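You operate a simulated robot arm through the tools that you are given. There is no shell and no other tool. Be economical: measure what you need, move in short steps, check, and stop when the job is done.

You are at the controls of a simulated two-armed robot. One attempt, no reset.

JOB
Take the bundle of letters that says "May" from the top shelf of the book truck and put it on the mill print on a cream board. Put the blue dry pack on the top shelf of the blue-banded shelving unit, rack side. Put the tall yellow-label box on the top of the small white table away on the top of the grey side table. Put one of the narrow yellow-label boxes from the top of the grey side table on the top of the plan chest. The order is free. Set down upright: tall yellow-label box, narrow yellow-label box.

The check looks at the end state, three seconds after you hand in, the way a careful person would. Anything else that was tipped, shoved, dropped, spilled or broken makes it a failure.

ROBOT AND FRAMES
Two 7-joint arms with two-finger grippers on one trunk, on a base that drives. Base frame: it is fixed to the floor where the robot stands at the start and does not move with it; the origin is under the middle of the robot, x ahead of it, y to its left, z up. Readings come in m, degrees, newtons and seconds.
The left shoulder is at the start at [0.078, 0.151, 0.963], the right one opposite. With the tool pointing down near the work surface each hand reaches from about 0.3 to 0.8 m from the robot's upright axis, wherever it stands, measured 20 degrees to its own side. Places, roughly: blue dry pack [1, 5.75, 0.75]; bundle of letters [0.5, -0.25, 1]; mill print on a cream board [-3.25, -2, 0.75]; narrow yellow-label box [1.5, 3.25, 0.75]; tall yellow-label box [0.5, 3.75, 0.75]; top of the grey side table [1.3, 3.6, 0.8]; top of the plan chest [-3.6, 3.4, 0.9]; top shelf of the blue-banded shelving unit, rack s [-3, 6, 1.3]. Payload 2.54 kg a hand.
The TCP of each hand is the grasp point between the finger pads, 0.03 m short of the fingertips. In the tool frame z runs along the fingers and y along their closing line. The gripper opens to 0.116 m. The gripper's body begins 0.095 m behind the TCP.
Orientation is that of the tool frame in the base frame, as a unit quaternion [x, y, z, w]. With the fingers straight down and closing along the base's y, the tool's x points along the base's -x, its y along +y and its z along -z.

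CONTROLS
- The arms move only by the tool move_arm. It takes "left_deltas", "right_deltas" or both (then of equal length, played together; a hand with none holds still); each is a list of rows, each a list of 6 numbers: the shift along the base's x, y, z in m, then the turn, a rotation vector about the base's x, y, z in degrees. In form: [[tx, ty, tz, rx, ry, rz], ...]. A call has 1 to 20 rows; each row shifts and turns the commanded pose from where the row before left it. "left_fingers" and "right_fingers" are, for a hand that has rows, the opening, from 0 (shut) to 1 (fully open), set as the call begins (left out, the last holds). A row lasts 0.2 s, in which the tool goes at most 0.05 m and 8.6 degrees; a call with a longer step from one row to the next is refused whole, and so is a gripper value outside its range. A pose out of reach is approached as far as the arm can. The call stops where the force on the tool passes 40 N (or 10 N more than at its start, if that is more) or the arm is blocked; 0.2 s more then pass. Each finger travels about 0.072 m/s and halts on what it meets, pressing with about 45 N; the grip force reading is that of the motor and also rises with nothing between the fingers. The clock runs only during rows and for 0.2 s after the last one: add rows that do not move to give the fingers time. It gives the time, the measured TCP pose, the force on the tool (base axes), the opening and the grip force at its end, in the units of the frame above (readings bear some noise), with the torque about the TCP (base axes, N m) and any sound that the robot's microphone picked up.
- Cameras (640 x 400 px; columns grow to the right, rows downward): "scene" is now at [0.1469, -0.0506, 1.1225]; the picture's right is [-0.54, -0.84, 0.00], its down [-0.14, 0.09, -0.99] and it looks along [0.83, -0.53, -0.16] (base axes); focal length 238 px, centre (320, 200). "left" rides on the left gripper at [0.069, 0.015, -0.122] in its tool frame; the picture's right is [-0.22, 0.98, 0.00], its down [-0.83, -0.18, -0.53] and it looks along [-0.52, -0.11, 0.85] (tool axes); focal length 251 px, centre (320, 200). "right" rides on the right gripper at [0.069, -0.015, -0.122] in its tool frame; the picture's right is [0.21, 0.98, 0.00], its down [-0.83, 0.18, -0.53] and it looks along [-0.52, 0.12, 0.85] (tool axes); focal length 251 px, centre (320, 200). There is no depth. A picture from a camera that has moved, and an enlarged one, comes with that camera's place and axes in the base frame and with its lens.
- capture(camera): a new picture of that camera. The clock stands still meanwhile.
- move_column(by): slides the trunk up (or, below 0, down) by that many m; the arms and the scene camera ride with it, the base frame stays. It gives what a move gives, with no picture.
- base_move(legs): drives the robot by 1 to 6 legs, each [ahead, left, turn to the left] in m, m and degrees, along the robot's own axes; the way and the turn of a leg run together, so that a leg with both is an arc; at most 1.5 m and 180 degrees a leg. The arms and the cameras ride along, it lands a little off, and it stops where it bumps. It gives what a move gives.
- pan_tilt(pan, tilt): turns the head with the scene camera to pan (to the left, within 80 degrees either way) and tilt (down, from -29 to 69), counted from straight ahead of the robot. It gives what a move gives.
- enlarge(camera, box): a new picture of the part [left, top, right, bottom] of that camera's present view, enlarged. The clock stands still meanwhile.
- hand_in(): hands the job in; it is judged then, once.

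Work in short steps. Places have to be worked out from the pictures, the camera data and where the tool is seen: move nearer, look again, correct. Check each grasp and each placing, and mend what went wrong. You have 165 turns and 138 pictures in all, those below and enlarged ones among them. Open the grippers and draw the arms clear of the work before you hand the job in, unless the task says otherwise; then end with one line.

The tools are called after "Emit:" by a JSON object that holds its "api" and its "payload". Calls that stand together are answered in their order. move_arm: Moves the arms, as the interface text tells. Its arguments: {"type":"object","properties":{"left_deltas":{"type":"array"},"left_fingers":{"type":"number"},"right_deltas":{"type":"array"},"right_fingers":{"type":"number"}},"required":[]} The other tools are called the same way: move_column (by) slides the trunk up or down; base_move (legs) drives the base; pan_tilt (pan, tilt) turns the head that bears the scene camera; capture (camera) takes a picture; enlarge (camera, box) takes an enlarged picture of a part of a camera's view; hand_in () hands the job in.

At the start:

```text
time_s: 0.0
left_tcp_pos: [0.4047, -0.0576, 1.1028]
left_tool_rot: [-0.001, 1.0, -0.002, 0.0]
left_wrist_force: [0.1, -0.2, 0.2]
left_torque: [-0.01, -0.04, 0.03]
left_finger_gap: 0.1157
left_grasp_force: 0.0
right_tcp_pos: [0.4095, -0.4774, 1.1422]
right_tool_rot: [0.0, 1.0, 0.0, 0.0]
right_wrist_force: [0.5, 0.7, -0.3]
right_torque: [0.03, -0.02, -0.02]
right_finger_gap: 0.116
right_grasp_force: 0.1
trunk travel left (down, up): [-0.2, 0.089]
robot x, y, heading: [-0.0014, 0.0017, -0.1]
head pan, tilt: [-32.4, 9.3]
```

scene: 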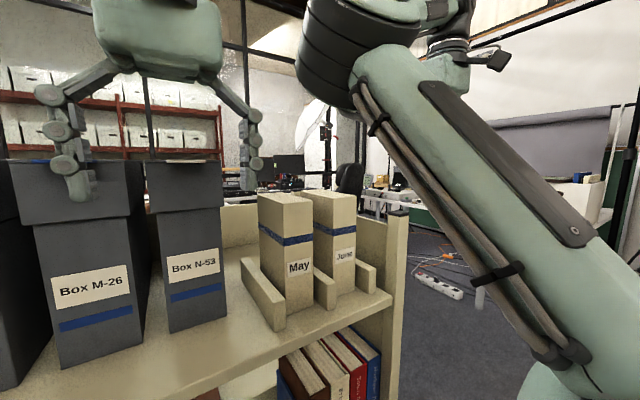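
right: 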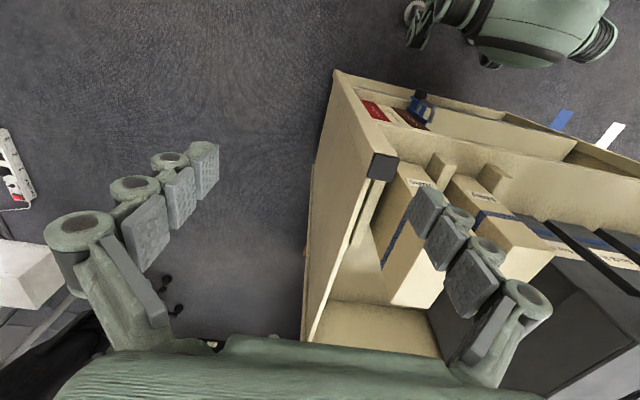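
left: 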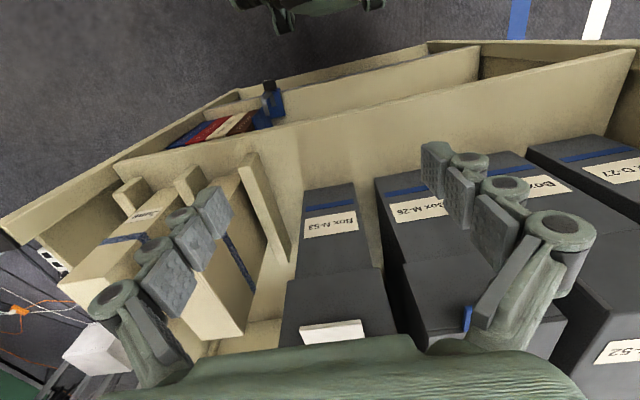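

The left hand hides the bundles in its own view. I'll move it left and up a little to get a clear look at the truck.

Emit:
{"api": "move_arm", "payload": {"left_deltas": [[-0.01, 0.04, 0.02, 0, 0, 0], [-0.01, 0.04, 0.02, 0, 0, 0], [0, 0.03, 0.02, 0, 0, 0]], "right_deltas": [[0, -0.02, 0.02, 0, 0, 0], [0, -0.02, 0.02, 0, 0, 0], [0, 0, 0.02, 0, 0, 0]]}}

Emit:
{"api": "capture", "payload": {"camera": "left"}}

Emit:
{"api": "capture", "payload": {"camera": "right"}}

Emit:
{"api": "enlarge", "payload": {"camera": "scene", "box": [220, 160, 420, 360]}}

```text
time_s: 0.8
left_tcp_pos: [0.3826, 0.0537, 1.1642]
left_tool_rot: [0.001, 1.0, -0.001, 0.001]
left_wrist_force: [0.6, -0.6, -0.3]
left_torque: [-0.01, 0.0, 0.01]
left_finger_gap: 0.1159
left_grasp_force: 0.0
right_tcp_pos: [0.4079, -0.5166, 1.2022]
right_tool_rot: [0.001, 1.0, -0.002, 0.002]
right_wrist_force: [0.0, 0.5, 0.9]
right_torque: [-0.05, -0.03, 0.0]
right_finger_gap: 0.1161
right_grasp_force: 0.1
trunk travel left (down, up): [-0.2, 0.089]
robot x, y, heading: [-0.0036, 0.0023, 0.2]
head pan, tilt: [-32.4, 9.3]
```

```text
134 pictures are left
camera left: at [0.3136, 0.0701, 1.2853], right [0.21, 0.98, 0.0], down [0.82, -0.18, 0.54], along [0.52, -0.12, -0.84], focal length 251 px, centre (320, 200)
```

left: 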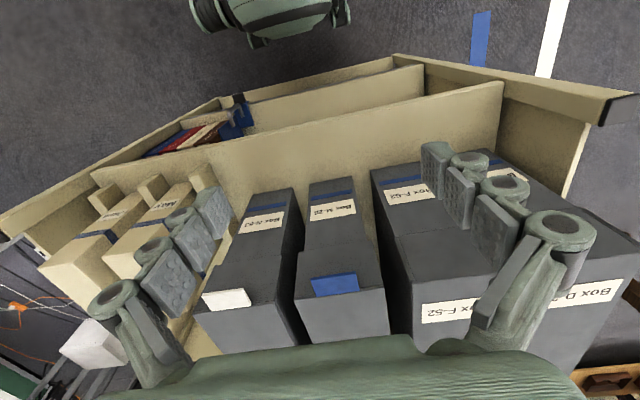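

```text
133 pictures are left
camera right: at [0.339, -0.5324, 1.3248], right [-0.21, 0.98, 0.0], down [0.82, 0.18, 0.54], along [0.52, 0.11, -0.84], focal length 251 px, centre (320, 200)
```

right: 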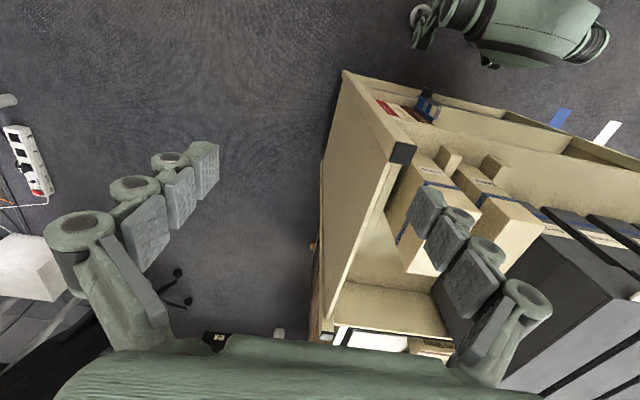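

```text
2.00 times, centred on (320, 260) of scene
camera zoom: at [0.1459, -0.0503, 1.1227], right [-0.54, -0.84, 0.0], down [-0.14, 0.09, -0.99], along [0.83, -0.53, -0.16], focal length 477 px, centre (320, 80)
```

zoom: 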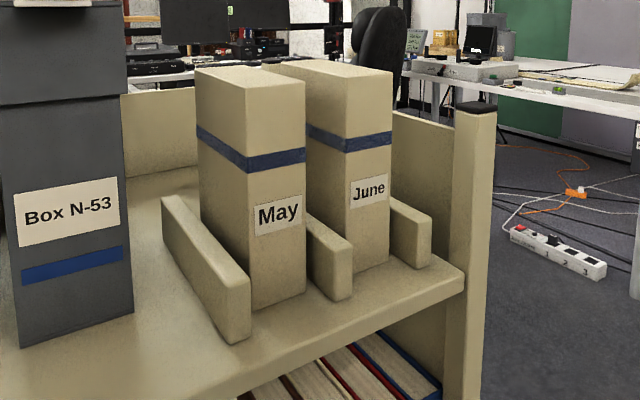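

I need scale on the bundle, so I'm enlarging the right camera's view of the two bundles.

Emit:
{"api": "enlarge", "payload": {"camera": "right", "box": [380, 130, 560, 290]}}

Emit:
{"api": "enlarge", "payload": {"camera": "left", "box": [30, 150, 250, 320]}}

```text
2.50 times, centred on (470, 210) of right
camera zoom: at [0.339, -0.5324, 1.3248], right [-0.21, 0.98, 0.0], down [0.82, 0.18, 0.54], along [0.52, 0.11, -0.84], focal length 629 px, centre (-55, 175)
```

zoom: 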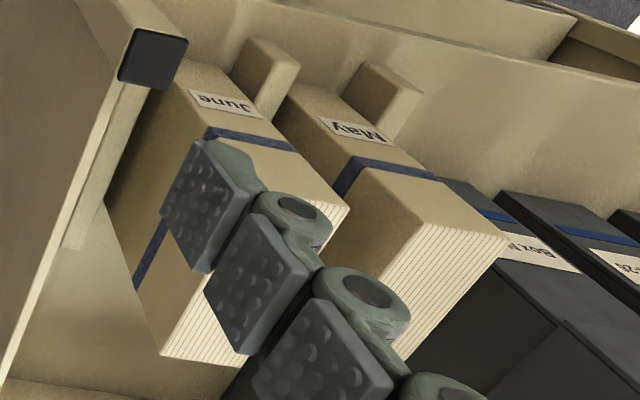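

```text
2.35 times, centred on (140, 235) of left
camera zoom: at [0.3136, 0.0701, 1.2853], right [0.21, 0.98, 0.0], down [0.82, -0.18, 0.54], along [0.52, -0.12, -0.84], focal length 592 px, centre (744, 118)
```

zoom: 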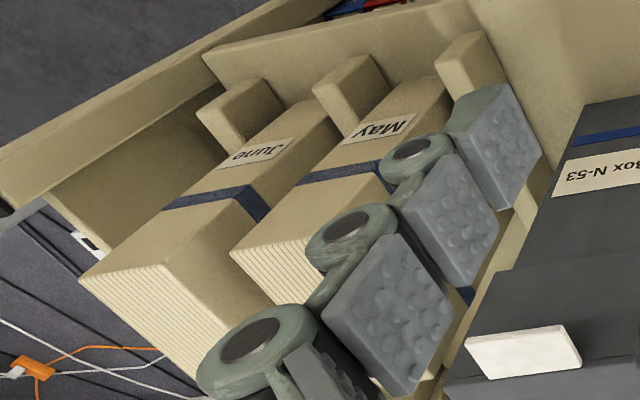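

From the two views I judge May to span x 0.475–0.597, y −0.195 to −0.246 and z 0.873–1.06. June is about 0.043 m away. I'll move the right hand above May with the fingers about 0.085 m apart.

Emit:
{"api": "move_arm", "payload": {"right_deltas": [[0.0183, 0.0424, 0, 0, 0, 0], [0.0183, 0.0424, 0, 0, 0, 0], [0.0183, 0.0424, 0, 0, 0, 0], [0.0183, 0.0424, 0, 0, 0, 0], [0.0183, 0.0424, 0, 0, 0, 0], [0.0183, 0.0424, 0, 0, 0, 0], [0.0183, 0.0424, 0, 0, 0, 0], [0, 0, -0.03, 0, 0, 0], [0, 0, -0.03, 0, 0, 0], [0, 0, 0, 0, 0, 0]], "right_fingers": 0.73, "left_deltas": [[-0.01, 0.03, 0.02, 0, 0, 0], [-0.01, 0.03, 0.02, 0, 0, 0], [-0.01, 0.03, 0.0, 0, 0, 0], [0, 0, 0, 0, 0, 0], [0, 0, 0, 0, 0, 0], [0, 0, 0, 0, 0, 0], [0, 0, 0, 0, 0, 0], [0, 0, 0, 0, 0, 0], [0, 0, 0, 0, 0, 0], [0, 0, 0, 0, 0, 0]]}}

Emit:
{"api": "capture", "payload": {"camera": "right"}}

Emit:
{"api": "capture", "payload": {"camera": "scene"}}

```text
time_s: 3.0
left_tcp_pos: [0.3552, 0.1438, 1.2018]
left_tool_rot: [0.0, 1.0, -0.001, 0.001]
left_wrist_force: [0.6, 0.6, 1.1]
left_torque: [0.02, 0.01, 0.03]
left_finger_gap: 0.1159
left_grasp_force: 0.1
right_tcp_pos: [0.5345, -0.2217, 1.1341]
right_tool_rot: [0.0, 1.0, 0.0, 0.001]
right_wrist_force: [0.3, 0.2, -0.3]
right_torque: [0.03, 0.0, 0.0]
right_finger_gap: 0.0848
right_grasp_force: 0.0
right hand out of reach, approached as far as the arm can: row 7
trunk travel left (down, up): [-0.2, 0.089]
robot x, y, heading: [-0.0001, 0.0026, -0.1]
head pan, tilt: [-32.4, 9.3]
```

```text
129 pictures are left
camera right: at [0.4655, -0.2376, 1.2567], right [-0.21, 0.98, 0.0], down [0.83, 0.18, 0.53], along [0.52, 0.11, -0.85], focal length 251 px, centre (320, 200)
```

right: 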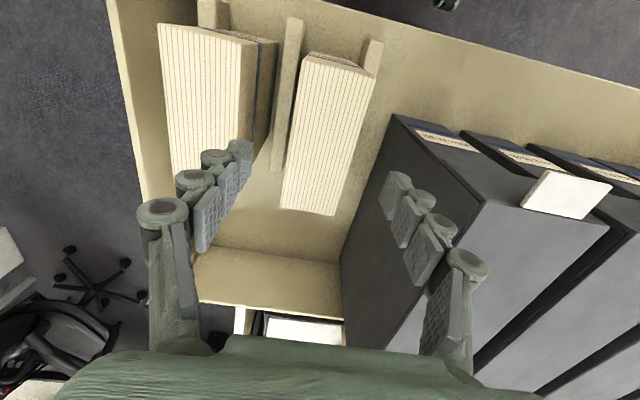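

```text
128 pictures are left
camera scene: at [0.1469, -0.0506, 1.1225], right [-0.54, -0.84, 0.0], down [-0.14, 0.09, -0.99], along [0.83, -0.53, -0.16], focal length 238 px, centre (320, 200)
```

scene: 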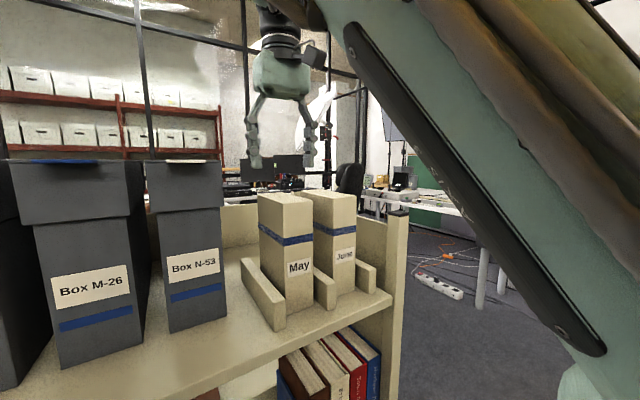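

The right camera confirms May's top is centred near (0.537, −0.22), directly under the hand. I'll lower about 0.125 m and then close.

Emit:
{"api": "move_arm", "payload": {"right_deltas": [[0, 0, -0.03, 0, 0, 0], [0, 0, -0.03, 0, 0, 0], [0, 0, -0.03, 0, 0, 0], [0, 0, -0.035, 0, 0, 0], [0, 0, 0, 0, 0, 0]]}}

Emit:
{"api": "move_arm", "payload": {"right_deltas": [[0, 0, 0, 0, 0, 0], [0, 0, 0, 0, 0, 0], [0, 0, 0, 0, 0, 0], [0, 0, 0, 0, 0, 0]], "right_fingers": 0.3}}

```text
time_s: 4.2
left_tcp_pos: [0.3532, 0.1438, 1.2011]
left_tool_rot: [-0.001, 1.0, -0.001, 0.001]
left_wrist_force: [0.2, -1.5, 0.8]
left_torque: [-0.02, 0.01, 0.01]
left_finger_gap: 0.1161
left_grasp_force: 0.1
right_tcp_pos: [0.5392, -0.2304, 1.0113]
right_tool_rot: [0.0, 1.0, 0.0, 0.0]
right_wrist_force: [0.1, 1.6, -0.5]
right_torque: [-0.09, -0.03, -0.03]
right_finger_gap: 0.0842
right_grasp_force: 0.0
right hand out of reach, approached as far as the arm can: row 4
trunk travel left (down, up): [-0.2, 0.089]
robot x, y, heading: [0.0021, -0.0, 0.1]
head pan, tilt: [-32.4, 9.3]
```

```text
time_s: 5.2
left_tcp_pos: [0.3555, 0.145, 1.2012]
left_tool_rot: [-0.001, 1.0, 0.0, 0.001]
left_wrist_force: [0.3, -0.2, 0.3]
left_torque: [-0.02, 0.02, 0.0]
left_finger_gap: 0.1158
left_grasp_force: 0.1
right_tcp_pos: [0.5409, -0.2297, 1.0103]
right_tool_rot: [0.0, 1.0, 0.0, 0.0]
right_wrist_force: [0.3, 2.4, 1.7]
right_torque: [0.14, 0.1, 0.0]
right_finger_gap: 0.0532
right_grasp_force: 45.0
trunk travel left (down, up): [-0.2, 0.089]
robot x, y, heading: [0.0007, -0.0014, -0.3]
head pan, tilt: [-32.4, 9.3]
```

Gripped at 0.053 m with 45 N. I'll lift straight up.

Emit:
{"api": "move_arm", "payload": {"right_deltas": [[0, 0, 0.025, 0, 0, 0], [0, 0, 0.03, 0, 0, 0], [0, 0, 0.03, 0, 0, 0], [0, 0, 0.03, 0, 0, 0], [0, 0, 0, 0, 0, 0]]}}

Emit:
{"api": "capture", "payload": {"camera": "scene"}}

```text
time_s: 6.4
left_tcp_pos: [0.3554, 0.1449, 1.2013]
left_tool_rot: [0.0, 1.0, 0.0, 0.001]
left_wrist_force: [-0.1, 0.3, -0.1]
left_torque: [-0.02, 0.01, 0.02]
left_finger_gap: 0.1159
left_grasp_force: 0.1
right_tcp_pos: [0.5401, -0.2297, 1.1253]
right_tool_rot: [0.0, 1.0, -0.001, 0.0]
right_wrist_force: [-0.6, -0.4, -4.9]
right_torque: [0.03, 0.01, -0.02]
right_finger_gap: 0.0531
right_grasp_force: 45.0
trunk travel left (down, up): [-0.2, 0.089]
robot x, y, heading: [0.0, 0.0028, 0.1]
head pan, tilt: [-32.4, 9.3]
```

```text
127 pictures are left
camera scene: at [0.1472, -0.0507, 1.1224], right [-0.54, -0.84, 0.0], down [-0.14, 0.09, -0.99], along [0.83, -0.53, -0.16], focal length 238 px, centre (320, 200)
```

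scene: 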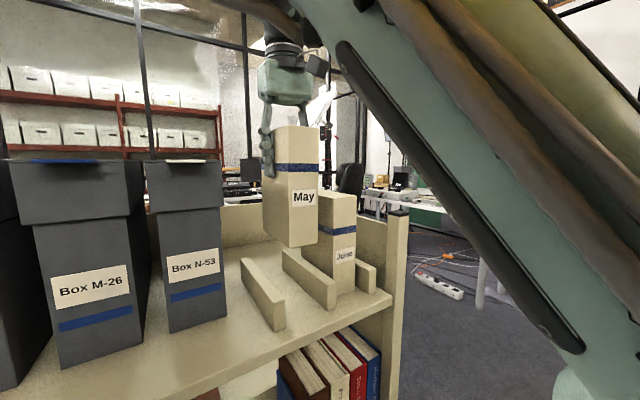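

May is clear of the dividers. Before driving, I'll look left and right to see the room.

Emit:
{"api": "pan_tilt", "payload": {"pan": 78, "tilt": 15}}

Emit:
{"api": "capture", "payload": {"camera": "scene"}}

Emit:
{"api": "pan_tilt", "payload": {"pan": -78, "tilt": 25}}

Emit:
{"api": "capture", "payload": {"camera": "scene"}}

```text
time_s: 8.3
left_tcp_pos: [0.3558, 0.1432, 1.2014]
left_tool_rot: [-0.001, 1.0, 0.0, 0.001]
left_wrist_force: [0.1, 0.1, -0.6]
left_torque: [0.02, -0.01, 0.0]
left_finger_gap: 0.1159
left_grasp_force: 0.0
right_tcp_pos: [0.54, -0.2319, 1.1247]
right_tool_rot: [-0.001, 1.0, 0.0, -0.002]
right_wrist_force: [-0.1, 1.4, -4.7]
right_torque: [0.0, 0.0, 0.03]
right_finger_gap: 0.0533
right_grasp_force: 44.6
trunk travel left (down, up): [-0.2, 0.089]
robot x, y, heading: [0.0037, 0.0007, 0.2]
head pan, tilt: [78.0, 15.0]
```

```text
126 pictures are left
camera scene: at [0.1617, -0.0087, 1.119], right [-0.08, -1.0, 0.0], down [-0.2, 0.02, -0.98], along [0.98, -0.08, -0.2], focal length 238 px, centre (320, 200)
```

scene: 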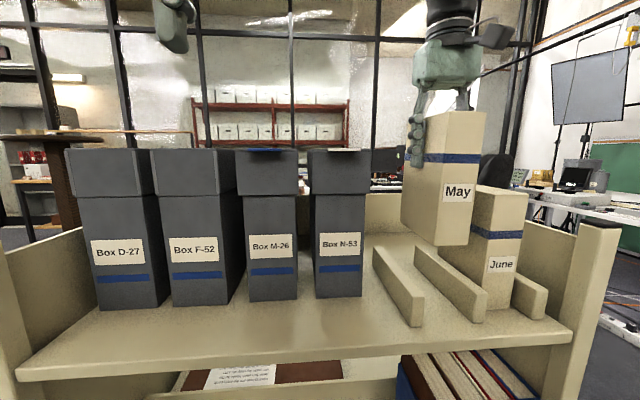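

```text
time_s: 10.7
left_tcp_pos: [0.3551, 0.1439, 1.2004]
left_tool_rot: [-0.002, 1.0, -0.001, 0.001]
left_wrist_force: [0.1, 0.1, -0.5]
left_torque: [0.0, 0.0, 0.02]
left_finger_gap: 0.116
left_grasp_force: 0.1
right_tcp_pos: [0.5395, -0.2318, 1.1247]
right_tool_rot: [0.001, 1.0, 0.002, 0.0]
right_wrist_force: [-0.4, -0.8, -4.6]
right_torque: [0.0, 0.03, 0.06]
right_finger_gap: 0.0531
right_grasp_force: 44.8
trunk travel left (down, up): [-0.2, 0.089]
robot x, y, heading: [-0.0025, -0.0008, 0.1]
head pan, tilt: [-78.0, 25.0]
```

```text
125 pictures are left
camera scene: at [0.1205, -0.0786, 1.1075], right [-0.83, -0.55, 0.0], down [-0.18, 0.26, -0.95], along [0.52, -0.79, -0.32], focal length 238 px, centre (320, 200)
```

scene: 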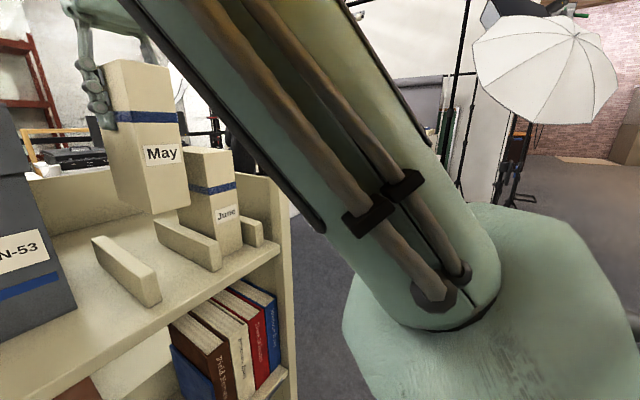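

The truck fills the view ahead. I'll back straight out 0.35 m with the bundle up, then turn to the left so I can see behind me.

Emit:
{"api": "base_move", "payload": {"legs": [[-0.35, 0, 0]]}}

Emit:
{"api": "capture", "payload": {"camera": "scene"}}

```text
time_s: 13.0
left_tcp_pos: [0.0054, 0.1422, 1.2015]
left_tool_rot: [0.003, 1.0, -0.001, 0.0]
left_wrist_force: [-0.4, -0.2, 0.1]
left_torque: [-0.03, -0.02, 0.01]
left_finger_gap: 0.1161
left_grasp_force: 0.1
right_tcp_pos: [0.1882, -0.2335, 1.1249]
right_tool_rot: [0.004, 1.0, 0.001, 0.0]
right_wrist_force: [-1.0, -0.5, -4.9]
right_torque: [-0.01, -0.02, 0.01]
right_finger_gap: 0.0533
right_grasp_force: 44.9
trunk travel left (down, up): [-0.2, 0.089]
robot x, y, heading: [-0.3474, -0.0008, -0.2]
head pan, tilt: [-78.0, 25.0]
```

```text
124 pictures are left
camera scene: at [-0.2316, -0.0787, 1.1081], right [-0.84, -0.54, 0.0], down [-0.17, 0.26, -0.95], along [0.51, -0.8, -0.31], focal length 238 px, centre (320, 200)
```

scene: 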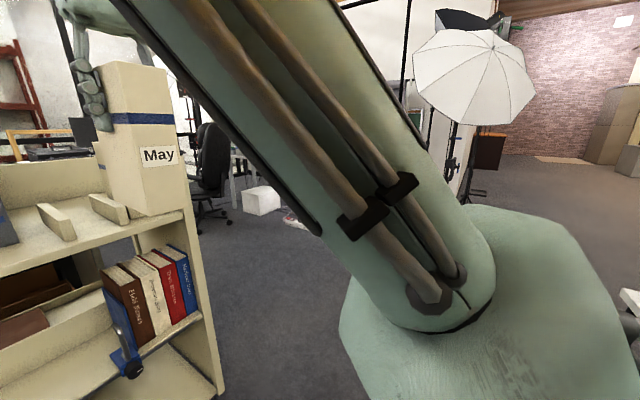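

The head's true direction lags what it reports, so I'll centre it and check.

Emit:
{"api": "pan_tilt", "payload": {"pan": 0, "tilt": 20}}

Emit:
{"api": "base_move", "payload": {"legs": [[0, 0, 90]]}}

Emit:
{"api": "capture", "payload": {"camera": "scene"}}

```text
time_s: 14.5
left_tcp_pos: [0.007, 0.1412, 1.2026]
left_tool_rot: [0.003, 1.0, -0.001, 0.001]
left_wrist_force: [1.2, 0.1, -0.1]
left_torque: [0.01, -0.02, 0.03]
left_finger_gap: 0.1158
left_grasp_force: 0.0
right_tcp_pos: [0.1871, -0.2342, 1.1233]
right_tool_rot: [0.004, 1.0, 0.002, -0.001]
right_wrist_force: [-1.3, -0.3, -4.6]
right_torque: [0.02, -0.01, -0.01]
right_finger_gap: 0.0532
right_grasp_force: 45.1
trunk travel left (down, up): [-0.2, 0.089]
robot x, y, heading: [-0.3526, 0.0035, -0.4]
head pan, tilt: [0.0, 20.0]
```

```text
time_s: 18.9
left_tcp_pos: [-0.4997, 0.3549, 1.2023]
left_tool_rot: [0.713, -0.702, 0.0, -0.001]
left_wrist_force: [-0.3, -0.3, 0.7]
left_torque: [-0.02, -0.02, -0.01]
left_finger_gap: 0.1158
left_grasp_force: 0.1
right_tcp_pos: [-0.1257, 0.5433, 1.1263]
right_tool_rot: [0.711, -0.703, -0.001, 0.002]
right_wrist_force: [1.0, 0.1, 0.1]
right_torque: [0.02, 0.0, 0.01]
right_finger_gap: 0.0348
right_grasp_force: 0.0
trunk travel left (down, up): [-0.2, 0.089]
robot x, y, heading: [-0.3493, 0.0025, 90.5]
head pan, tilt: [0.0, 20.0]
```

```text
123 pictures are left
camera scene: at [-0.3428, 0.1611, 1.1083], right [1.0, -0.09, 0.0], down [-0.03, -0.31, -0.95], along [0.08, 0.95, -0.31], focal length 238 px, centre (320, 200)
```

scene: 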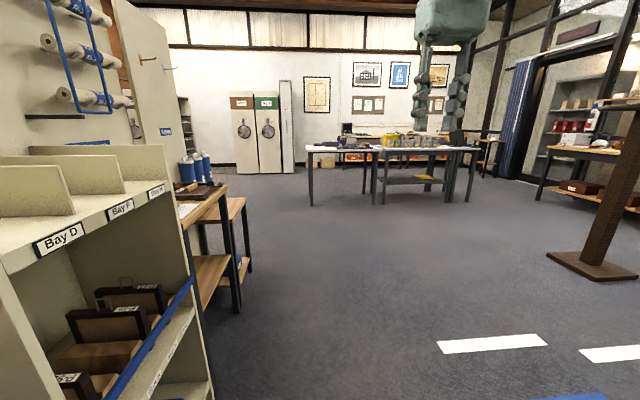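

The right gripper is empty: its gap is 0.0348 m with no grip force, so the bundle was lost in the turn. I'll find it, looking right and down first.

Emit:
{"api": "pan_tilt", "payload": {"pan": -70, "tilt": 40}}

Emit:
{"api": "capture", "payload": {"camera": "scene"}}

Emit:
{"api": "capture", "payload": {"camera": "right"}}

```text
time_s: 20.3
left_tcp_pos: [-0.4995, 0.3536, 1.2014]
left_tool_rot: [0.712, -0.703, 0.0, -0.001]
left_wrist_force: [0.9, 0.5, 0.3]
left_torque: [0.01, -0.04, 0.03]
left_finger_gap: 0.1158
left_grasp_force: 0.0
right_tcp_pos: [-0.1225, 0.5434, 1.1237]
right_tool_rot: [0.709, -0.706, -0.004, 0.005]
right_wrist_force: [0.4, -0.6, 0.4]
right_torque: [0.0, 0.03, 0.02]
right_finger_gap: 0.0348
right_grasp_force: 0.0
trunk travel left (down, up): [-0.2, 0.089]
robot x, y, heading: [-0.3522, -0.0019, 90.8]
head pan, tilt: [-70.0, 40.0]
```

```text
122 pictures are left
camera scene: at [-0.295, 0.1391, 1.0885], right [0.79, -0.62, 0.0], down [-0.31, -0.4, -0.86], along [0.53, 0.68, -0.51], focal length 238 px, centre (320, 200)
```

scene: 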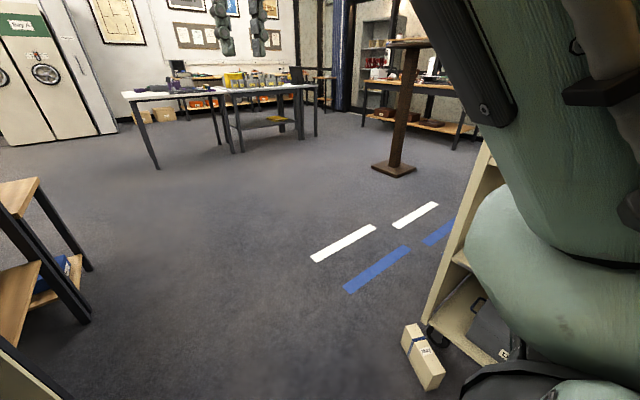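

```text
121 pictures are left
camera right: at [-0.1052, 0.4741, 1.2465], right [-0.98, -0.22, 0.01], down [-0.18, 0.83, 0.53], along [-0.13, 0.52, -0.85], focal length 251 px, centre (320, 200)
```

right: 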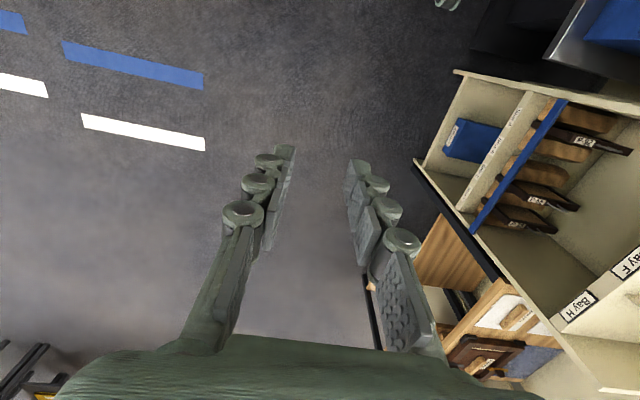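

The bundle is on the floor in front of the truck's left end, near (0.36, 0.27). I'll turn back to face it, move nearer, and look down.

Emit:
{"api": "base_move", "payload": {"legs": [[0, 0, -90], [0.1, 0.1, 0]]}}

Emit:
{"api": "pan_tilt", "payload": {"pan": 20, "tilt": 55}}

Emit:
{"api": "capture", "payload": {"camera": "scene"}}

Emit:
{"api": "capture", "payload": {"camera": "left"}}

```text
time_s: 22.7
left_tcp_pos: [-0.258, 0.3658, 1.201]
left_tool_rot: [-0.458, 0.889, -0.001, 0.001]
left_wrist_force: [0.2, 0.4, 0.6]
left_torque: [-0.03, 0.02, -0.02]
left_finger_gap: 0.1159
left_grasp_force: 0.2
right_tcp_pos: [0.1638, 0.2926, 1.1204]
right_tool_rot: [-0.451, 0.893, 0.008, -0.009]
right_wrist_force: [0.3, -0.8, -0.1]
right_torque: [0.01, 0.04, 0.01]
right_finger_gap: 0.0347
right_grasp_force: 0.0
trunk travel left (down, up): [-0.2, 0.089]
robot x, y, heading: [-0.3499, -0.0087, 54.5]
head pan, tilt: [-70.0, 40.0]
stopped in leg 1: the robot was blocked; the commanded pose is now the measured one
```

```text
time_s: 24.3
left_tcp_pos: [-0.258, 0.3667, 1.2013]
left_tool_rot: [-0.459, 0.888, -0.001, 0.001]
left_wrist_force: [0.6, 0.2, 0.4]
left_torque: [0.03, 0.03, -0.02]
left_finger_gap: 0.116
left_grasp_force: 0.1
right_tcp_pos: [0.1612, 0.2958, 1.1181]
right_tool_rot: [-0.452, 0.892, 0.004, -0.011]
right_wrist_force: [-0.4, 0.3, -0.5]
right_torque: [0.01, 0.02, -0.04]
right_finger_gap: 0.0348
right_grasp_force: 0.1
trunk travel left (down, up): [-0.2, 0.089]
robot x, y, heading: [-0.3453, -0.0041, 54.6]
head pan, tilt: [20.0, 55.0]
```

```text
120 pictures are left
camera scene: at [-0.2266, 0.0797, 1.078], right [0.36, -0.93, 0.0], down [-0.56, -0.22, -0.8], along [0.74, 0.29, -0.6], focal length 238 px, centre (320, 200)
```

scene: 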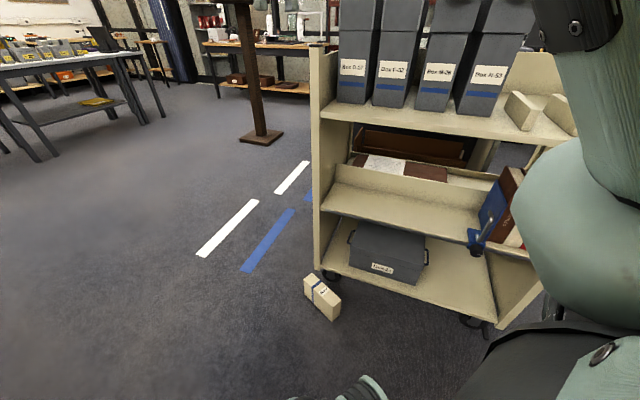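

```text
119 pictures are left
camera left: at [-0.3111, 0.3204, 1.3235], right [-0.67, 0.74, 0.0], down [0.63, 0.57, 0.53], along [0.4, 0.36, -0.84], focal length 251 px, centre (320, 200)
```

left: 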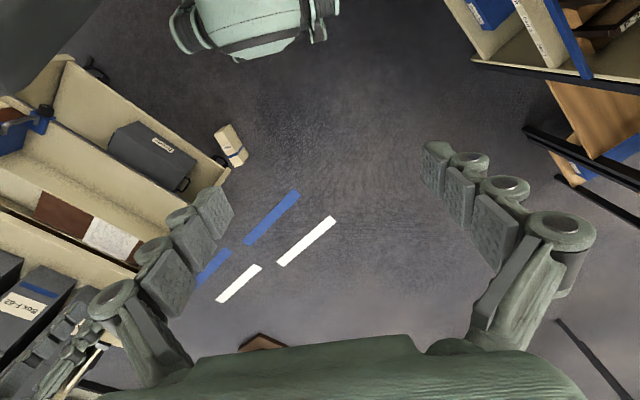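

The turn was blocked at heading 55°, so I need to see what's near the right hand and arm. I'll look up and to the right.

Emit:
{"api": "pan_tilt", "payload": {"pan": -30, "tilt": 0}}

Emit:
{"api": "capture", "payload": {"camera": "scene"}}

Emit:
{"api": "capture", "payload": {"camera": "right"}}

```text
time_s: 25.6
left_tcp_pos: [-0.2584, 0.3671, 1.2003]
left_tool_rot: [-0.458, 0.889, -0.001, 0.001]
left_wrist_force: [-0.1, -0.3, -0.6]
left_torque: [0.01, -0.01, 0.01]
left_finger_gap: 0.1159
left_grasp_force: 0.1
right_tcp_pos: [0.1594, 0.2959, 1.1233]
right_tool_rot: [-0.453, 0.892, 0.006, -0.007]
right_wrist_force: [-0.7, 0.3, -1.2]
right_torque: [0.01, 0.04, 0.0]
right_finger_gap: 0.0351
right_grasp_force: 0.1
trunk travel left (down, up): [-0.2, 0.089]
robot x, y, heading: [-0.351, -0.0062, 54.3]
head pan, tilt: [-30.0, 0.0]
```

```text
118 pictures are left
camera scene: at [-0.2258, 0.0859, 1.1373], right [0.42, -0.91, 0.0], down [0.0, 0.0, -1.0], along [0.91, 0.42, 0.0], focal length 238 px, centre (320, 200)
```

scene: 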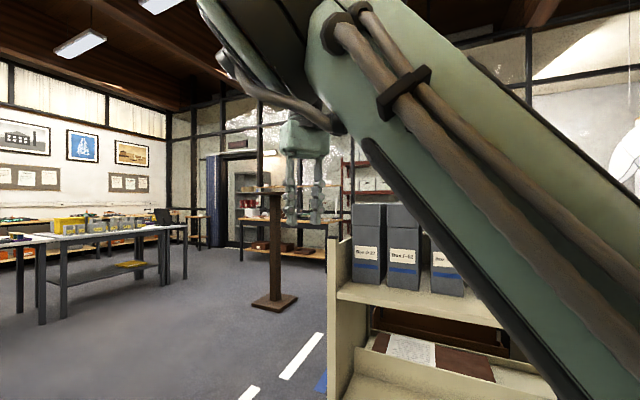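

```text
117 pictures are left
camera right: at [0.1336, 0.2295, 1.2447], right [-0.92, 0.4, 0.02], down [0.35, 0.77, 0.53], along [0.2, 0.49, -0.85], focal length 251 px, centre (320, 200)
```

right: 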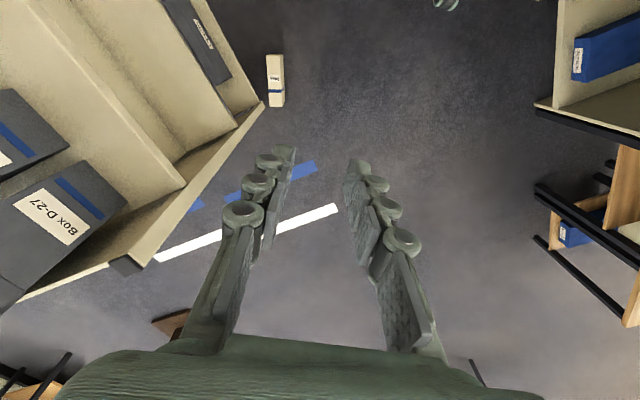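

Nothing is near the hand. The shelving behind, at x≈−0.78, probably caught the base's corner. I'll draw the right hand in, shift toward +x, and then turn.

Emit:
{"api": "move_arm", "payload": {"right_deltas": [[-0.04, -0.024, 0.01, 0, 0, 0], [-0.04, -0.024, 0.01, 0, 0, 0], [-0.04, -0.024, 0.01, 0, 0, 0], [-0.02, -0.01, 0, 0, 0, 0]]}}

Emit:
{"api": "base_move", "payload": {"legs": [[0.09, -0.13, 0], [0, 0, -54]]}}

Emit:
{"api": "pan_tilt", "payload": {"pan": 20, "tilt": 60}}

Emit:
{"api": "capture", "payload": {"camera": "scene"}}

```text
time_s: 26.6
left_tcp_pos: [-0.2585, 0.3668, 1.2016]
left_tool_rot: [-0.459, 0.888, 0.0, 0.0]
left_wrist_force: [-0.2, -0.2, -0.5]
left_torque: [0.01, 0.0, -0.01]
left_finger_gap: 0.116
left_grasp_force: 0.1
right_tcp_pos: [0.0712, 0.2433, 1.173]
right_tool_rot: [-0.452, 0.892, 0.007, -0.008]
right_wrist_force: [0.9, 0.0, 0.2]
right_torque: [0.0, 0.03, 0.0]
right_finger_gap: 0.0346
right_grasp_force: 0.0
right hand out of reach, approached as far as the arm can: row 2, 3, 4
trunk travel left (down, up): [-0.2, 0.089]
robot x, y, heading: [-0.3469, -0.0009, 54.3]
head pan, tilt: [-30.0, 0.0]
```

```text
time_s: 31.0
left_tcp_pos: [0.1675, 0.1309, 1.2012]
left_tool_rot: [0.007, 1.0, -0.001, 0.0]
left_wrist_force: [-0.1, 0.6, 0.1]
left_torque: [-0.02, 0.03, 0.02]
left_finger_gap: 0.116
left_grasp_force: 0.1
right_tcp_pos: [0.2527, -0.2092, 1.174]
right_tool_rot: [0.013, 1.0, 0.008, -0.005]
right_wrist_force: [0.4, -0.1, 0.2]
right_torque: [-0.01, 0.02, 0.01]
right_finger_gap: 0.0346
right_grasp_force: 0.1
trunk travel left (down, up): [-0.2, 0.089]
robot x, y, heading: [-0.1891, -0.0068, -0.7]
head pan, tilt: [-30.0, 0.0]
```

```text
time_s: 32.3
left_tcp_pos: [0.1689, 0.1293, 1.2007]
left_tool_rot: [0.008, 1.0, -0.001, 0.0]
left_wrist_force: [-0.7, 0.1, -0.3]
left_torque: [-0.02, 0.0, -0.01]
left_finger_gap: 0.1161
left_grasp_force: 0.0
right_tcp_pos: [0.2542, -0.2115, 1.1722]
right_tool_rot: [0.015, 1.0, 0.009, -0.006]
right_wrist_force: [-0.5, 0.7, 0.1]
right_torque: [0.0, 0.02, 0.02]
right_finger_gap: 0.0346
right_grasp_force: 0.1
trunk travel left (down, up): [-0.2, 0.089]
robot x, y, heading: [-0.1889, -0.0054, -0.9]
head pan, tilt: [20.0, 60.0]
```

```text
116 pictures are left
camera scene: at [-0.0449, -0.0531, 1.1439], right [-0.5, -0.87, 0.0], down [0.06, -0.04, -1.0], along [0.87, -0.5, 0.07], focal length 238 px, centre (320, 200)
```

scene: 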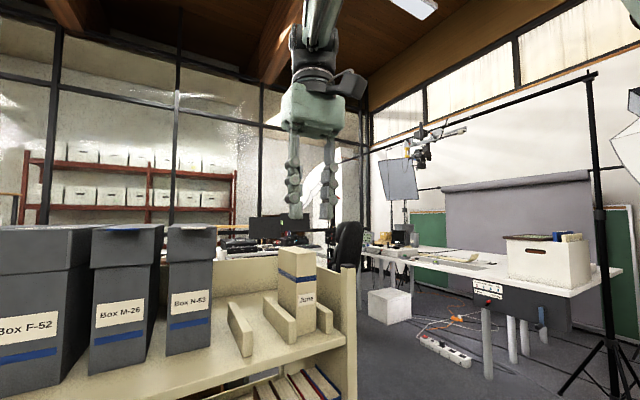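

The turn worked. The head hasn't reached its target, so I'll command it again and recapture.

Emit:
{"api": "pan_tilt", "payload": {"pan": 20, "tilt": 60}}

Emit:
{"api": "capture", "payload": {"camera": "scene"}}

```text
time_s: 32.9
left_tcp_pos: [0.1669, 0.1317, 1.2012]
left_tool_rot: [0.008, 1.0, 0.0, 0.0]
left_wrist_force: [-0.1, 0.0, 1.1]
left_torque: [-0.01, 0.01, 0.0]
left_finger_gap: 0.1162
left_grasp_force: 0.1
right_tcp_pos: [0.2537, -0.2095, 1.1712]
right_tool_rot: [0.014, 1.0, 0.009, -0.006]
right_wrist_force: [0.1, 0.2, 0.6]
right_torque: [0.0, 0.02, 0.02]
right_finger_gap: 0.0347
right_grasp_force: 0.1
trunk travel left (down, up): [-0.2, 0.089]
robot x, y, heading: [-0.1873, -0.0067, -1.0]
head pan, tilt: [20.0, 60.0]
```

```text
115 pictures are left
camera scene: at [-0.0449, -0.0531, 1.144], right [-0.5, -0.87, 0.0], down [0.06, -0.04, -1.0], along [0.87, -0.5, 0.07], focal length 238 px, centre (320, 200)
```

scene: 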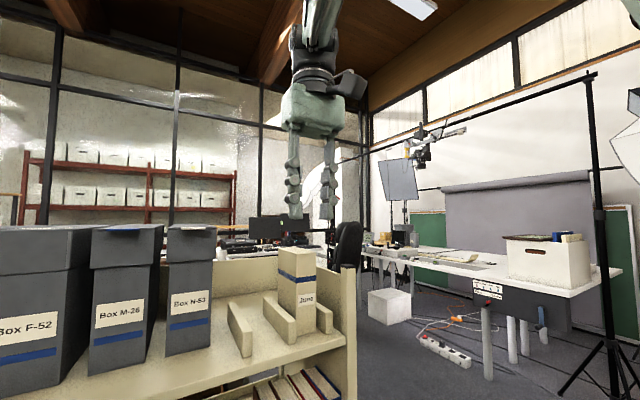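

The head is stuck, likely wedged against an arm. I'll send the left hand out over the bundle, which should free the head and let the left camera see the bundle.

Emit:
{"api": "move_arm", "payload": {"left_deltas": [[0.015, 0.03, -0.02, 0, 0, 0], [0.015, 0.03, -0.02, 0, 0, 0], [0.015, 0.03, -0.02, 0, 0, 0], [0.015, 0.03, -0.02, 0, 0, 0], [0.015, 0.02, -0.03, 0, 0, 0], [0.015, 0.02, -0.03, 0, 0, 0], [0, 0, -0.04, 0, 0, 0], [0, 0, -0.04, 0, 0, 0], [0, 0, -0.03, 0, 0, 0]]}}

Emit:
{"api": "pan_tilt", "payload": {"pan": 20, "tilt": 55}}

Emit:
{"api": "capture", "payload": {"camera": "left"}}

Emit:
{"api": "capture", "payload": {"camera": "scene"}}

```text
time_s: 34.9
left_tcp_pos: [0.2562, 0.292, 0.9514]
left_tool_rot: [0.007, 1.0, 0.0, 0.001]
left_wrist_force: [-0.1, 0.0, 0.1]
left_torque: [-0.02, 0.0, 0.01]
left_finger_gap: 0.1158
left_grasp_force: 0.1
right_tcp_pos: [0.2539, -0.209, 1.1721]
right_tool_rot: [0.014, 1.0, 0.01, -0.006]
right_wrist_force: [0.5, -0.6, -0.4]
right_torque: [0.01, 0.0, -0.01]
right_finger_gap: 0.0349
right_grasp_force: 0.0
trunk travel left (down, up): [-0.2, 0.089]
robot x, y, heading: [-0.1925, -0.0078, -0.8]
head pan, tilt: [20.0, 60.0]
```

```text
time_s: 35.5
left_tcp_pos: [0.2568, 0.2929, 0.9519]
left_tool_rot: [0.007, 1.0, -0.002, 0.0]
left_wrist_force: [0.1, -0.4, 0.1]
left_torque: [-0.04, -0.01, 0.0]
left_finger_gap: 0.1159
left_grasp_force: 0.0
right_tcp_pos: [0.2545, -0.2108, 1.1717]
right_tool_rot: [0.014, 1.0, 0.009, -0.006]
right_wrist_force: [0.3, -0.6, 0.0]
right_torque: [0.06, 0.01, -0.04]
right_finger_gap: 0.0347
right_grasp_force: 0.1
trunk travel left (down, up): [-0.2, 0.089]
robot x, y, heading: [-0.19, -0.0074, -0.8]
head pan, tilt: [20.0, 55.0]
```

```text
114 pictures are left
camera left: at [0.1882, 0.3097, 1.0742], right [0.23, 0.97, 0.0], down [0.82, -0.19, 0.54], along [0.52, -0.12, -0.84], focal length 251 px, centre (320, 200)
```

left: 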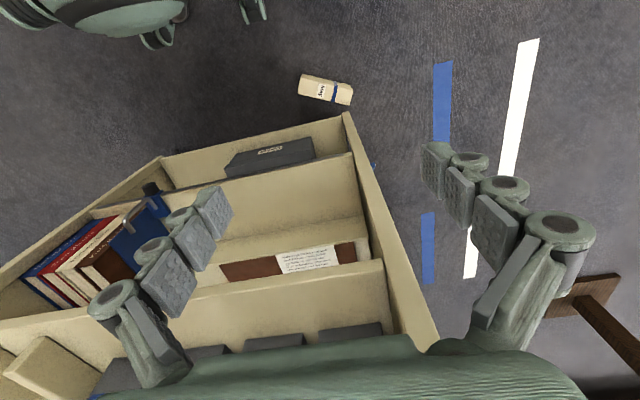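

```text
113 pictures are left
camera scene: at [-0.045, -0.0531, 1.1441], right [-0.5, -0.87, 0.0], down [0.07, -0.04, -1.0], along [0.86, -0.5, 0.07], focal length 238 px, centre (320, 200)
```

scene: 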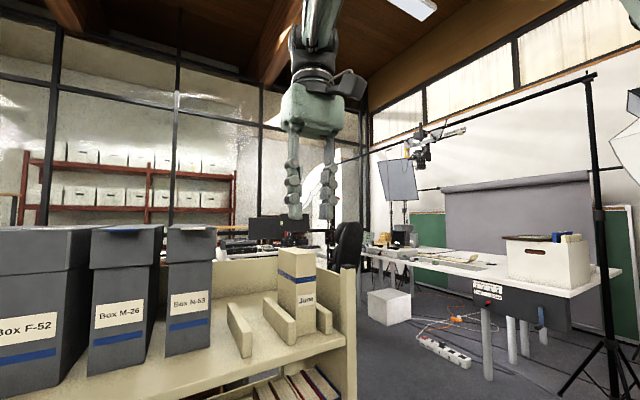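

I'm enlarging the left view of the fallen bundle to see which face is up.

Emit:
{"api": "enlarge", "payload": {"camera": "left", "box": [270, 50, 390, 125]}}

```text
5.33 times, centred on (330, 88) of left
camera zoom: at [0.1882, 0.3097, 1.0742], right [0.23, 0.97, 0.0], down [0.82, -0.19, 0.54], along [0.52, -0.12, -0.84], focal length 1341 px, centre (267, 800)
```

zoom: 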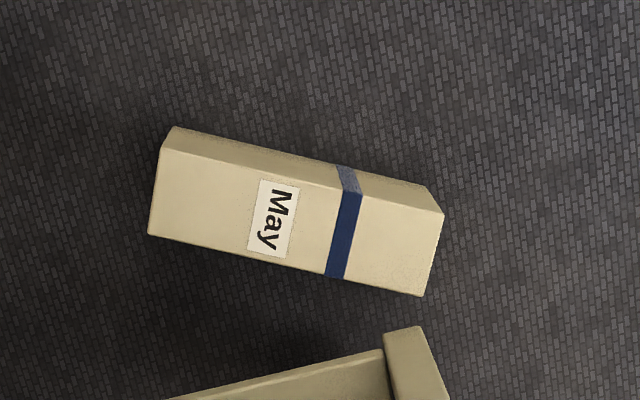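

The label face is up. The bundle stands 0.122 m high, centred at (0.342, 0.293), with its long axis about 65° from x. I'll lower the trunk and turn the left hand +65.6° over the bundle.

Emit:
{"api": "move_column", "payload": {"by": -0.2}}

Emit:
{"api": "move_arm", "payload": {"left_deltas": [[0.0085, 0, -0.03, 0, 0, 8.2], [0.0085, 0, -0.03, 0, 0, 8.2], [0.0085, 0, -0.03, 0, 0, 8.2], [0.0085, 0, -0.03, 0, 0, 8.2], [0.0085, 0, -0.03, 0, 0, 8.2], [0.0085, 0, -0.03, 0, 0, 8.2], [0.0085, 0, -0.03, 0, 0, 8.2], [0.0085, 0, -0.03, 0, 0, 8.2], [0.0085, 0, -0.03, 0, 0, 0], [0.0085, 0, -0.03, 0, 0, 0], [0, 0, 0, 0, 0, 0]], "left_fingers": 0.75}}

Emit:
{"api": "capture", "payload": {"camera": "left"}}

```text
time_s: 37.7
left_tcp_pos: [0.2574, 0.292, 0.7525]
left_tool_rot: [0.008, 1.0, 0.0, 0.001]
left_wrist_force: [0.3, 0.0, -0.3]
left_torque: [-0.05, -0.02, 0.0]
left_finger_gap: 0.1158
left_grasp_force: 0.0
right_tcp_pos: [0.2533, -0.2092, 0.9724]
right_tool_rot: [0.013, 1.0, 0.009, -0.005]
right_wrist_force: [0.1, -0.8, 0.0]
right_torque: [0.0, 0.02, 0.01]
right_finger_gap: 0.0347
right_grasp_force: 0.0
trunk travel left (down, up): [0.0, 0.289]
robot x, y, heading: [-0.1906, -0.0095, -0.9]
head pan, tilt: [20.0, 55.0]
```

```text
time_s: 40.1
left_tcp_pos: [0.3414, 0.2915, 0.4516]
left_tool_rot: [-0.536, 0.844, -0.001, 0.0]
left_wrist_force: [0.5, -0.5, -1.4]
left_torque: [-0.02, -0.02, 0.01]
left_finger_gap: 0.0872
left_grasp_force: 0.0
right_tcp_pos: [0.254, -0.2107, 0.9715]
right_tool_rot: [0.014, 1.0, 0.008, -0.005]
right_wrist_force: [0.7, -0.1, -1.1]
right_torque: [0.01, 0.01, 0.01]
right_finger_gap: 0.0348
right_grasp_force: 0.1
trunk travel left (down, up): [0.0, 0.289]
robot x, y, heading: [-0.1895, -0.0085, -0.8]
head pan, tilt: [20.0, 55.0]
```

```text
111 pictures are left
camera left: at [0.2987, 0.2362, 0.5735], right [-0.79, 0.61, 0.0], down [0.52, 0.67, 0.53], along [0.33, 0.42, -0.84], focal length 251 px, centre (320, 200)
```

left: 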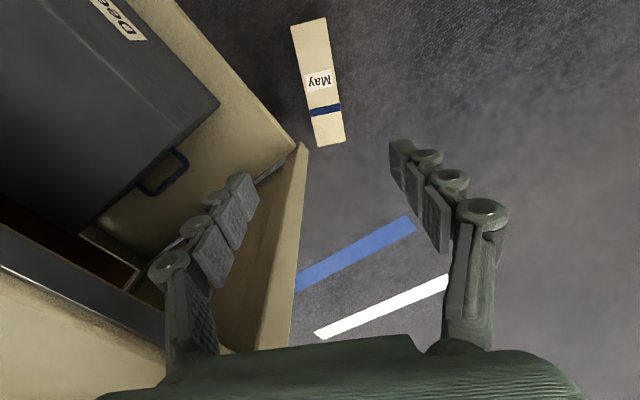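

The centre is confirmed at (0.340, 0.291) with the axis at about 63°. I'll correct −2° and descend to TCP z ≈ 0.08.

Emit:
{"api": "move_arm", "payload": {"left_deltas": [[0, 0, -0.045, 0, 0, -2], [0, 0, -0.045, 0, 0, 0], [0, 0, -0.045, 0, 0, 0], [0, 0, -0.045, 0, 0, 0], [0, 0, -0.045, 0, 0, 0], [0, 0, -0.045, 0, 0, 0], [0, 0, 0, 0, 0, 0]]}}

Emit:
{"api": "capture", "payload": {"camera": "left"}}

```text
time_s: 41.7
left_tcp_pos: [0.3406, 0.2921, 0.1814]
left_tool_rot: [-0.52, 0.854, 0.0, 0.001]
left_wrist_force: [0.1, 0.0, 0.6]
left_torque: [-0.03, 0.02, 0.0]
left_finger_gap: 0.0871
left_grasp_force: 0.1
right_tcp_pos: [0.253, -0.2096, 0.9726]
right_tool_rot: [0.014, 1.0, 0.009, -0.005]
right_wrist_force: [0.3, -0.4, -0.5]
right_torque: [-0.04, -0.03, -0.02]
right_finger_gap: 0.0347
right_grasp_force: 0.0
trunk travel left (down, up): [0.0, 0.289]
robot x, y, heading: [-0.1876, -0.0053, -1.1]
head pan, tilt: [20.0, 55.0]
```

```text
110 pictures are left
camera left: at [0.2953, 0.2384, 0.3033], right [-0.77, 0.64, 0.0], down [0.54, 0.65, 0.54], along [0.34, 0.41, -0.84], focal length 251 px, centre (320, 200)
```

left: 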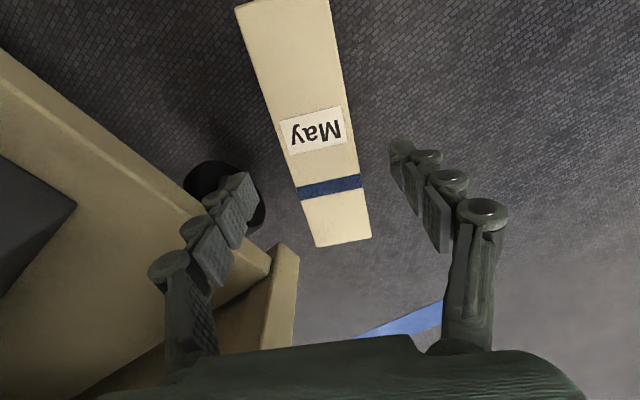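

The fingers straddle the bundle with clearance from the truck. I'll descend the last 0.1 m and close.

Emit:
{"api": "move_arm", "payload": {"left_deltas": [[0, 0, -0.035, 0, 0, 0], [0, 0, -0.035, 0, 0, 0], [0, 0, -0.035, 0, 0, 0], [0, 0, 0, 0, 0, 0]]}}

Emit:
{"api": "move_arm", "payload": {"left_deltas": [[0, 0, 0, 0, 0, 0], [0, 0, 0, 0, 0, 0], [0, 0, 0, 0, 0, 0], [0, 0, 0, 0, 0, 0]], "left_fingers": 0.0}}

```text
time_s: 42.7
left_tcp_pos: [0.3419, 0.2915, 0.0768]
left_tool_rot: [-0.521, 0.854, 0.0, 0.001]
left_wrist_force: [0.1, -0.6, 0.1]
left_torque: [-0.01, 0.0, -0.01]
left_finger_gap: 0.087
left_grasp_force: 0.0
right_tcp_pos: [0.2534, -0.2104, 0.9721]
right_tool_rot: [0.014, 1.0, 0.009, -0.006]
right_wrist_force: [1.4, 0.2, -0.2]
right_torque: [0.0, 0.0, -0.01]
right_finger_gap: 0.0349
right_grasp_force: 0.0
trunk travel left (down, up): [0.0, 0.289]
robot x, y, heading: [-0.1897, -0.0072, -0.9]
head pan, tilt: [20.0, 55.0]
```

```text
time_s: 43.7
left_tcp_pos: [0.3413, 0.292, 0.0763]
left_tool_rot: [-0.521, 0.853, -0.001, 0.001]
left_wrist_force: [-2.2, -0.8, 0.8]
left_torque: [0.14, 0.2, 0.16]
left_finger_gap: 0.0535
left_grasp_force: 45.4
right_tcp_pos: [0.254, -0.209, 0.9721]
right_tool_rot: [0.014, 1.0, 0.009, -0.005]
right_wrist_force: [-0.5, 0.8, 0.4]
right_torque: [-0.01, -0.03, 0.01]
right_finger_gap: 0.0347
right_grasp_force: 0.1
trunk travel left (down, up): [0.0, 0.289]
robot x, y, heading: [-0.19, -0.0061, -1.0]
head pan, tilt: [20.0, 55.0]
```

Gripped at 0.0535 m. I'll lift straight up, then draw back toward the robot, and move the right hand out to free the head.

Emit:
{"api": "move_arm", "payload": {"left_deltas": [[0, 0, 0.03, 0, 0, 0], [0, 0, 0.04, 0, 0, 0], [-0.01, 0, 0.045, 0, 0, 0], [-0.015, 0, 0.045, 0, 0, 0], [-0.015, 0, 0.045, 0, 0, 0], [-0.015, 0, 0.045, 0, 0, 0], [-0.015, 0, 0.045, 0, 0, 0], [-0.015, 0, 0.045, 0, 0, 0], [0, 0, 0.045, 0, 0, 0], [0, 0, 0.045, 0, 0, 0], [0, 0, 0.045, 0, 0, 0], [0, 0, 0.045, 0, 0, 0], [0, 0, 0.045, 0, 0, 0]], "right_deltas": [[0, -0.03, 0, 0, 0, 0], [0, -0.03, 0, 0, 0, 0], [0, -0.03, 0, 0, 0, 0], [0, -0.03, 0, 0, 0, 0], [0, -0.03, 0, 0, 0, 0], [0, 0, 0, 0, 0, 0], [0, 0, 0, 0, 0, 0], [0, 0, 0, 0, 0, 0], [0, 0, 0, 0, 0, 0], [0, 0, 0, 0, 0, 0], [0, 0, 0, 0, 0, 0], [0, 0, 0, 0, 0, 0], [0, 0, 0, 0, 0, 0]]}}

Emit:
{"api": "pan_tilt", "payload": {"pan": 40, "tilt": 35}}

Emit:
{"api": "capture", "payload": {"camera": "scene"}}

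```text
time_s: 46.5
left_tcp_pos: [0.2587, 0.2934, 0.6424]
left_tool_rot: [-0.52, 0.854, 0.0, 0.0]
left_wrist_force: [-0.3, 0.8, -5.6]
left_torque: [0.0, -0.01, 0.03]
left_finger_gap: 0.0529
left_grasp_force: 44.7
right_tcp_pos: [0.2534, -0.3586, 0.9749]
right_tool_rot: [0.014, 1.0, 0.009, -0.006]
right_wrist_force: [0.1, 1.3, 0.3]
right_torque: [-0.01, 0.04, -0.03]
right_finger_gap: 0.0348
right_grasp_force: 0.1
trunk travel left (down, up): [0.0, 0.289]
robot x, y, heading: [-0.1921, -0.0075, -1.0]
head pan, tilt: [20.0, 55.0]
```

```text
time_s: 47.4
left_tcp_pos: [0.2596, 0.2932, 0.6426]
left_tool_rot: [-0.521, 0.854, -0.001, 0.0]
left_wrist_force: [-0.5, -0.5, -4.5]
left_torque: [0.02, -0.02, 0.0]
left_finger_gap: 0.0529
left_grasp_force: 44.7
right_tcp_pos: [0.2547, -0.3594, 0.9744]
right_tool_rot: [0.015, 1.0, 0.009, -0.005]
right_wrist_force: [-0.2, 0.2, 0.2]
right_torque: [0.01, 0.0, -0.01]
right_finger_gap: 0.0348
right_grasp_force: 0.1
trunk travel left (down, up): [0.0, 0.289]
robot x, y, heading: [-0.1911, -0.0067, -0.7]
head pan, tilt: [40.0, 35.0]
```

```text
109 pictures are left
camera scene: at [-0.0277, -0.0109, 0.9161], right [-0.02, -1.0, 0.0], down [-0.23, 0.0, -0.97], along [0.97, -0.02, -0.23], focal length 238 px, centre (320, 200)
```

scene: 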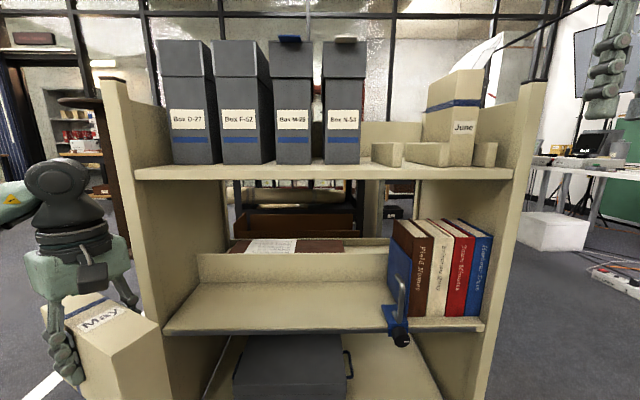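

The head has come free. I'll back 0.1 m so both the truck and the shelving behind clear, then turn right in two legs and look.

Emit:
{"api": "base_move", "payload": {"legs": [[-0.1, 0, 0], [0, 0, -45]]}}

Emit:
{"api": "pan_tilt", "payload": {"pan": -30, "tilt": 20}}

Emit:
{"api": "capture", "payload": {"camera": "scene"}}

```text
time_s: 50.6
left_tcp_pos: [0.238, -0.11, 0.642]
left_tool_rot: [-0.155, 0.988, -0.001, 0.0]
left_wrist_force: [0.0, -0.6, -4.5]
left_torque: [0.0, 0.01, 0.01]
left_finger_gap: 0.0531
left_grasp_force: 44.9
right_tcp_pos: [-0.227, -0.5691, 0.9743]
right_tool_rot: [0.396, 0.918, 0.01, -0.001]
right_wrist_force: [-0.1, 0.2, -0.9]
right_torque: [0.0, 0.0, 0.02]
right_finger_gap: 0.0347
right_grasp_force: 0.1
trunk travel left (down, up): [0.0, 0.289]
robot x, y, heading: [-0.2924, -0.0045, -46.0]
head pan, tilt: [40.0, 35.0]
```

```text
time_s: 52.0
left_tcp_pos: [0.2387, -0.112, 0.6411]
left_tool_rot: [-0.155, 0.988, -0.001, 0.0]
left_wrist_force: [-0.3, -0.3, -3.9]
left_torque: [0.0, 0.02, 0.01]
left_finger_gap: 0.053
left_grasp_force: 45.1
right_tcp_pos: [-0.225, -0.5676, 0.976]
right_tool_rot: [0.396, 0.918, 0.01, -0.001]
right_wrist_force: [-0.2, -0.7, -0.4]
right_torque: [-0.04, 0.03, 0.01]
right_finger_gap: 0.0349
right_grasp_force: 0.0
trunk travel left (down, up): [0.0, 0.289]
robot x, y, heading: [-0.2894, -0.0052, -45.7]
head pan, tilt: [-30.0, 20.0]
```

```text
108 pictures are left
camera scene: at [-0.2201, -0.1458, 0.9051], right [-0.97, -0.24, 0.0], down [-0.08, 0.33, -0.94], along [0.23, -0.91, -0.34], focal length 238 px, centre (320, 200)
```

scene: 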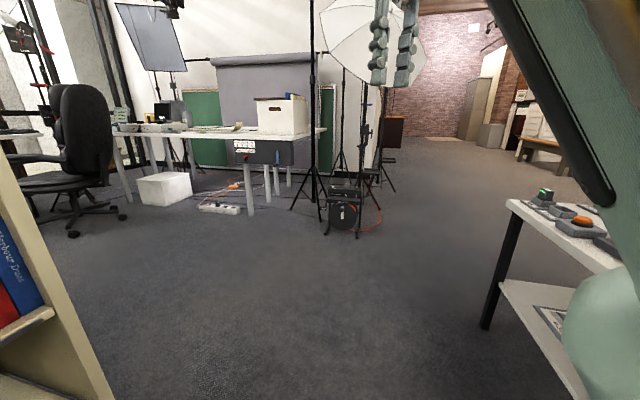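

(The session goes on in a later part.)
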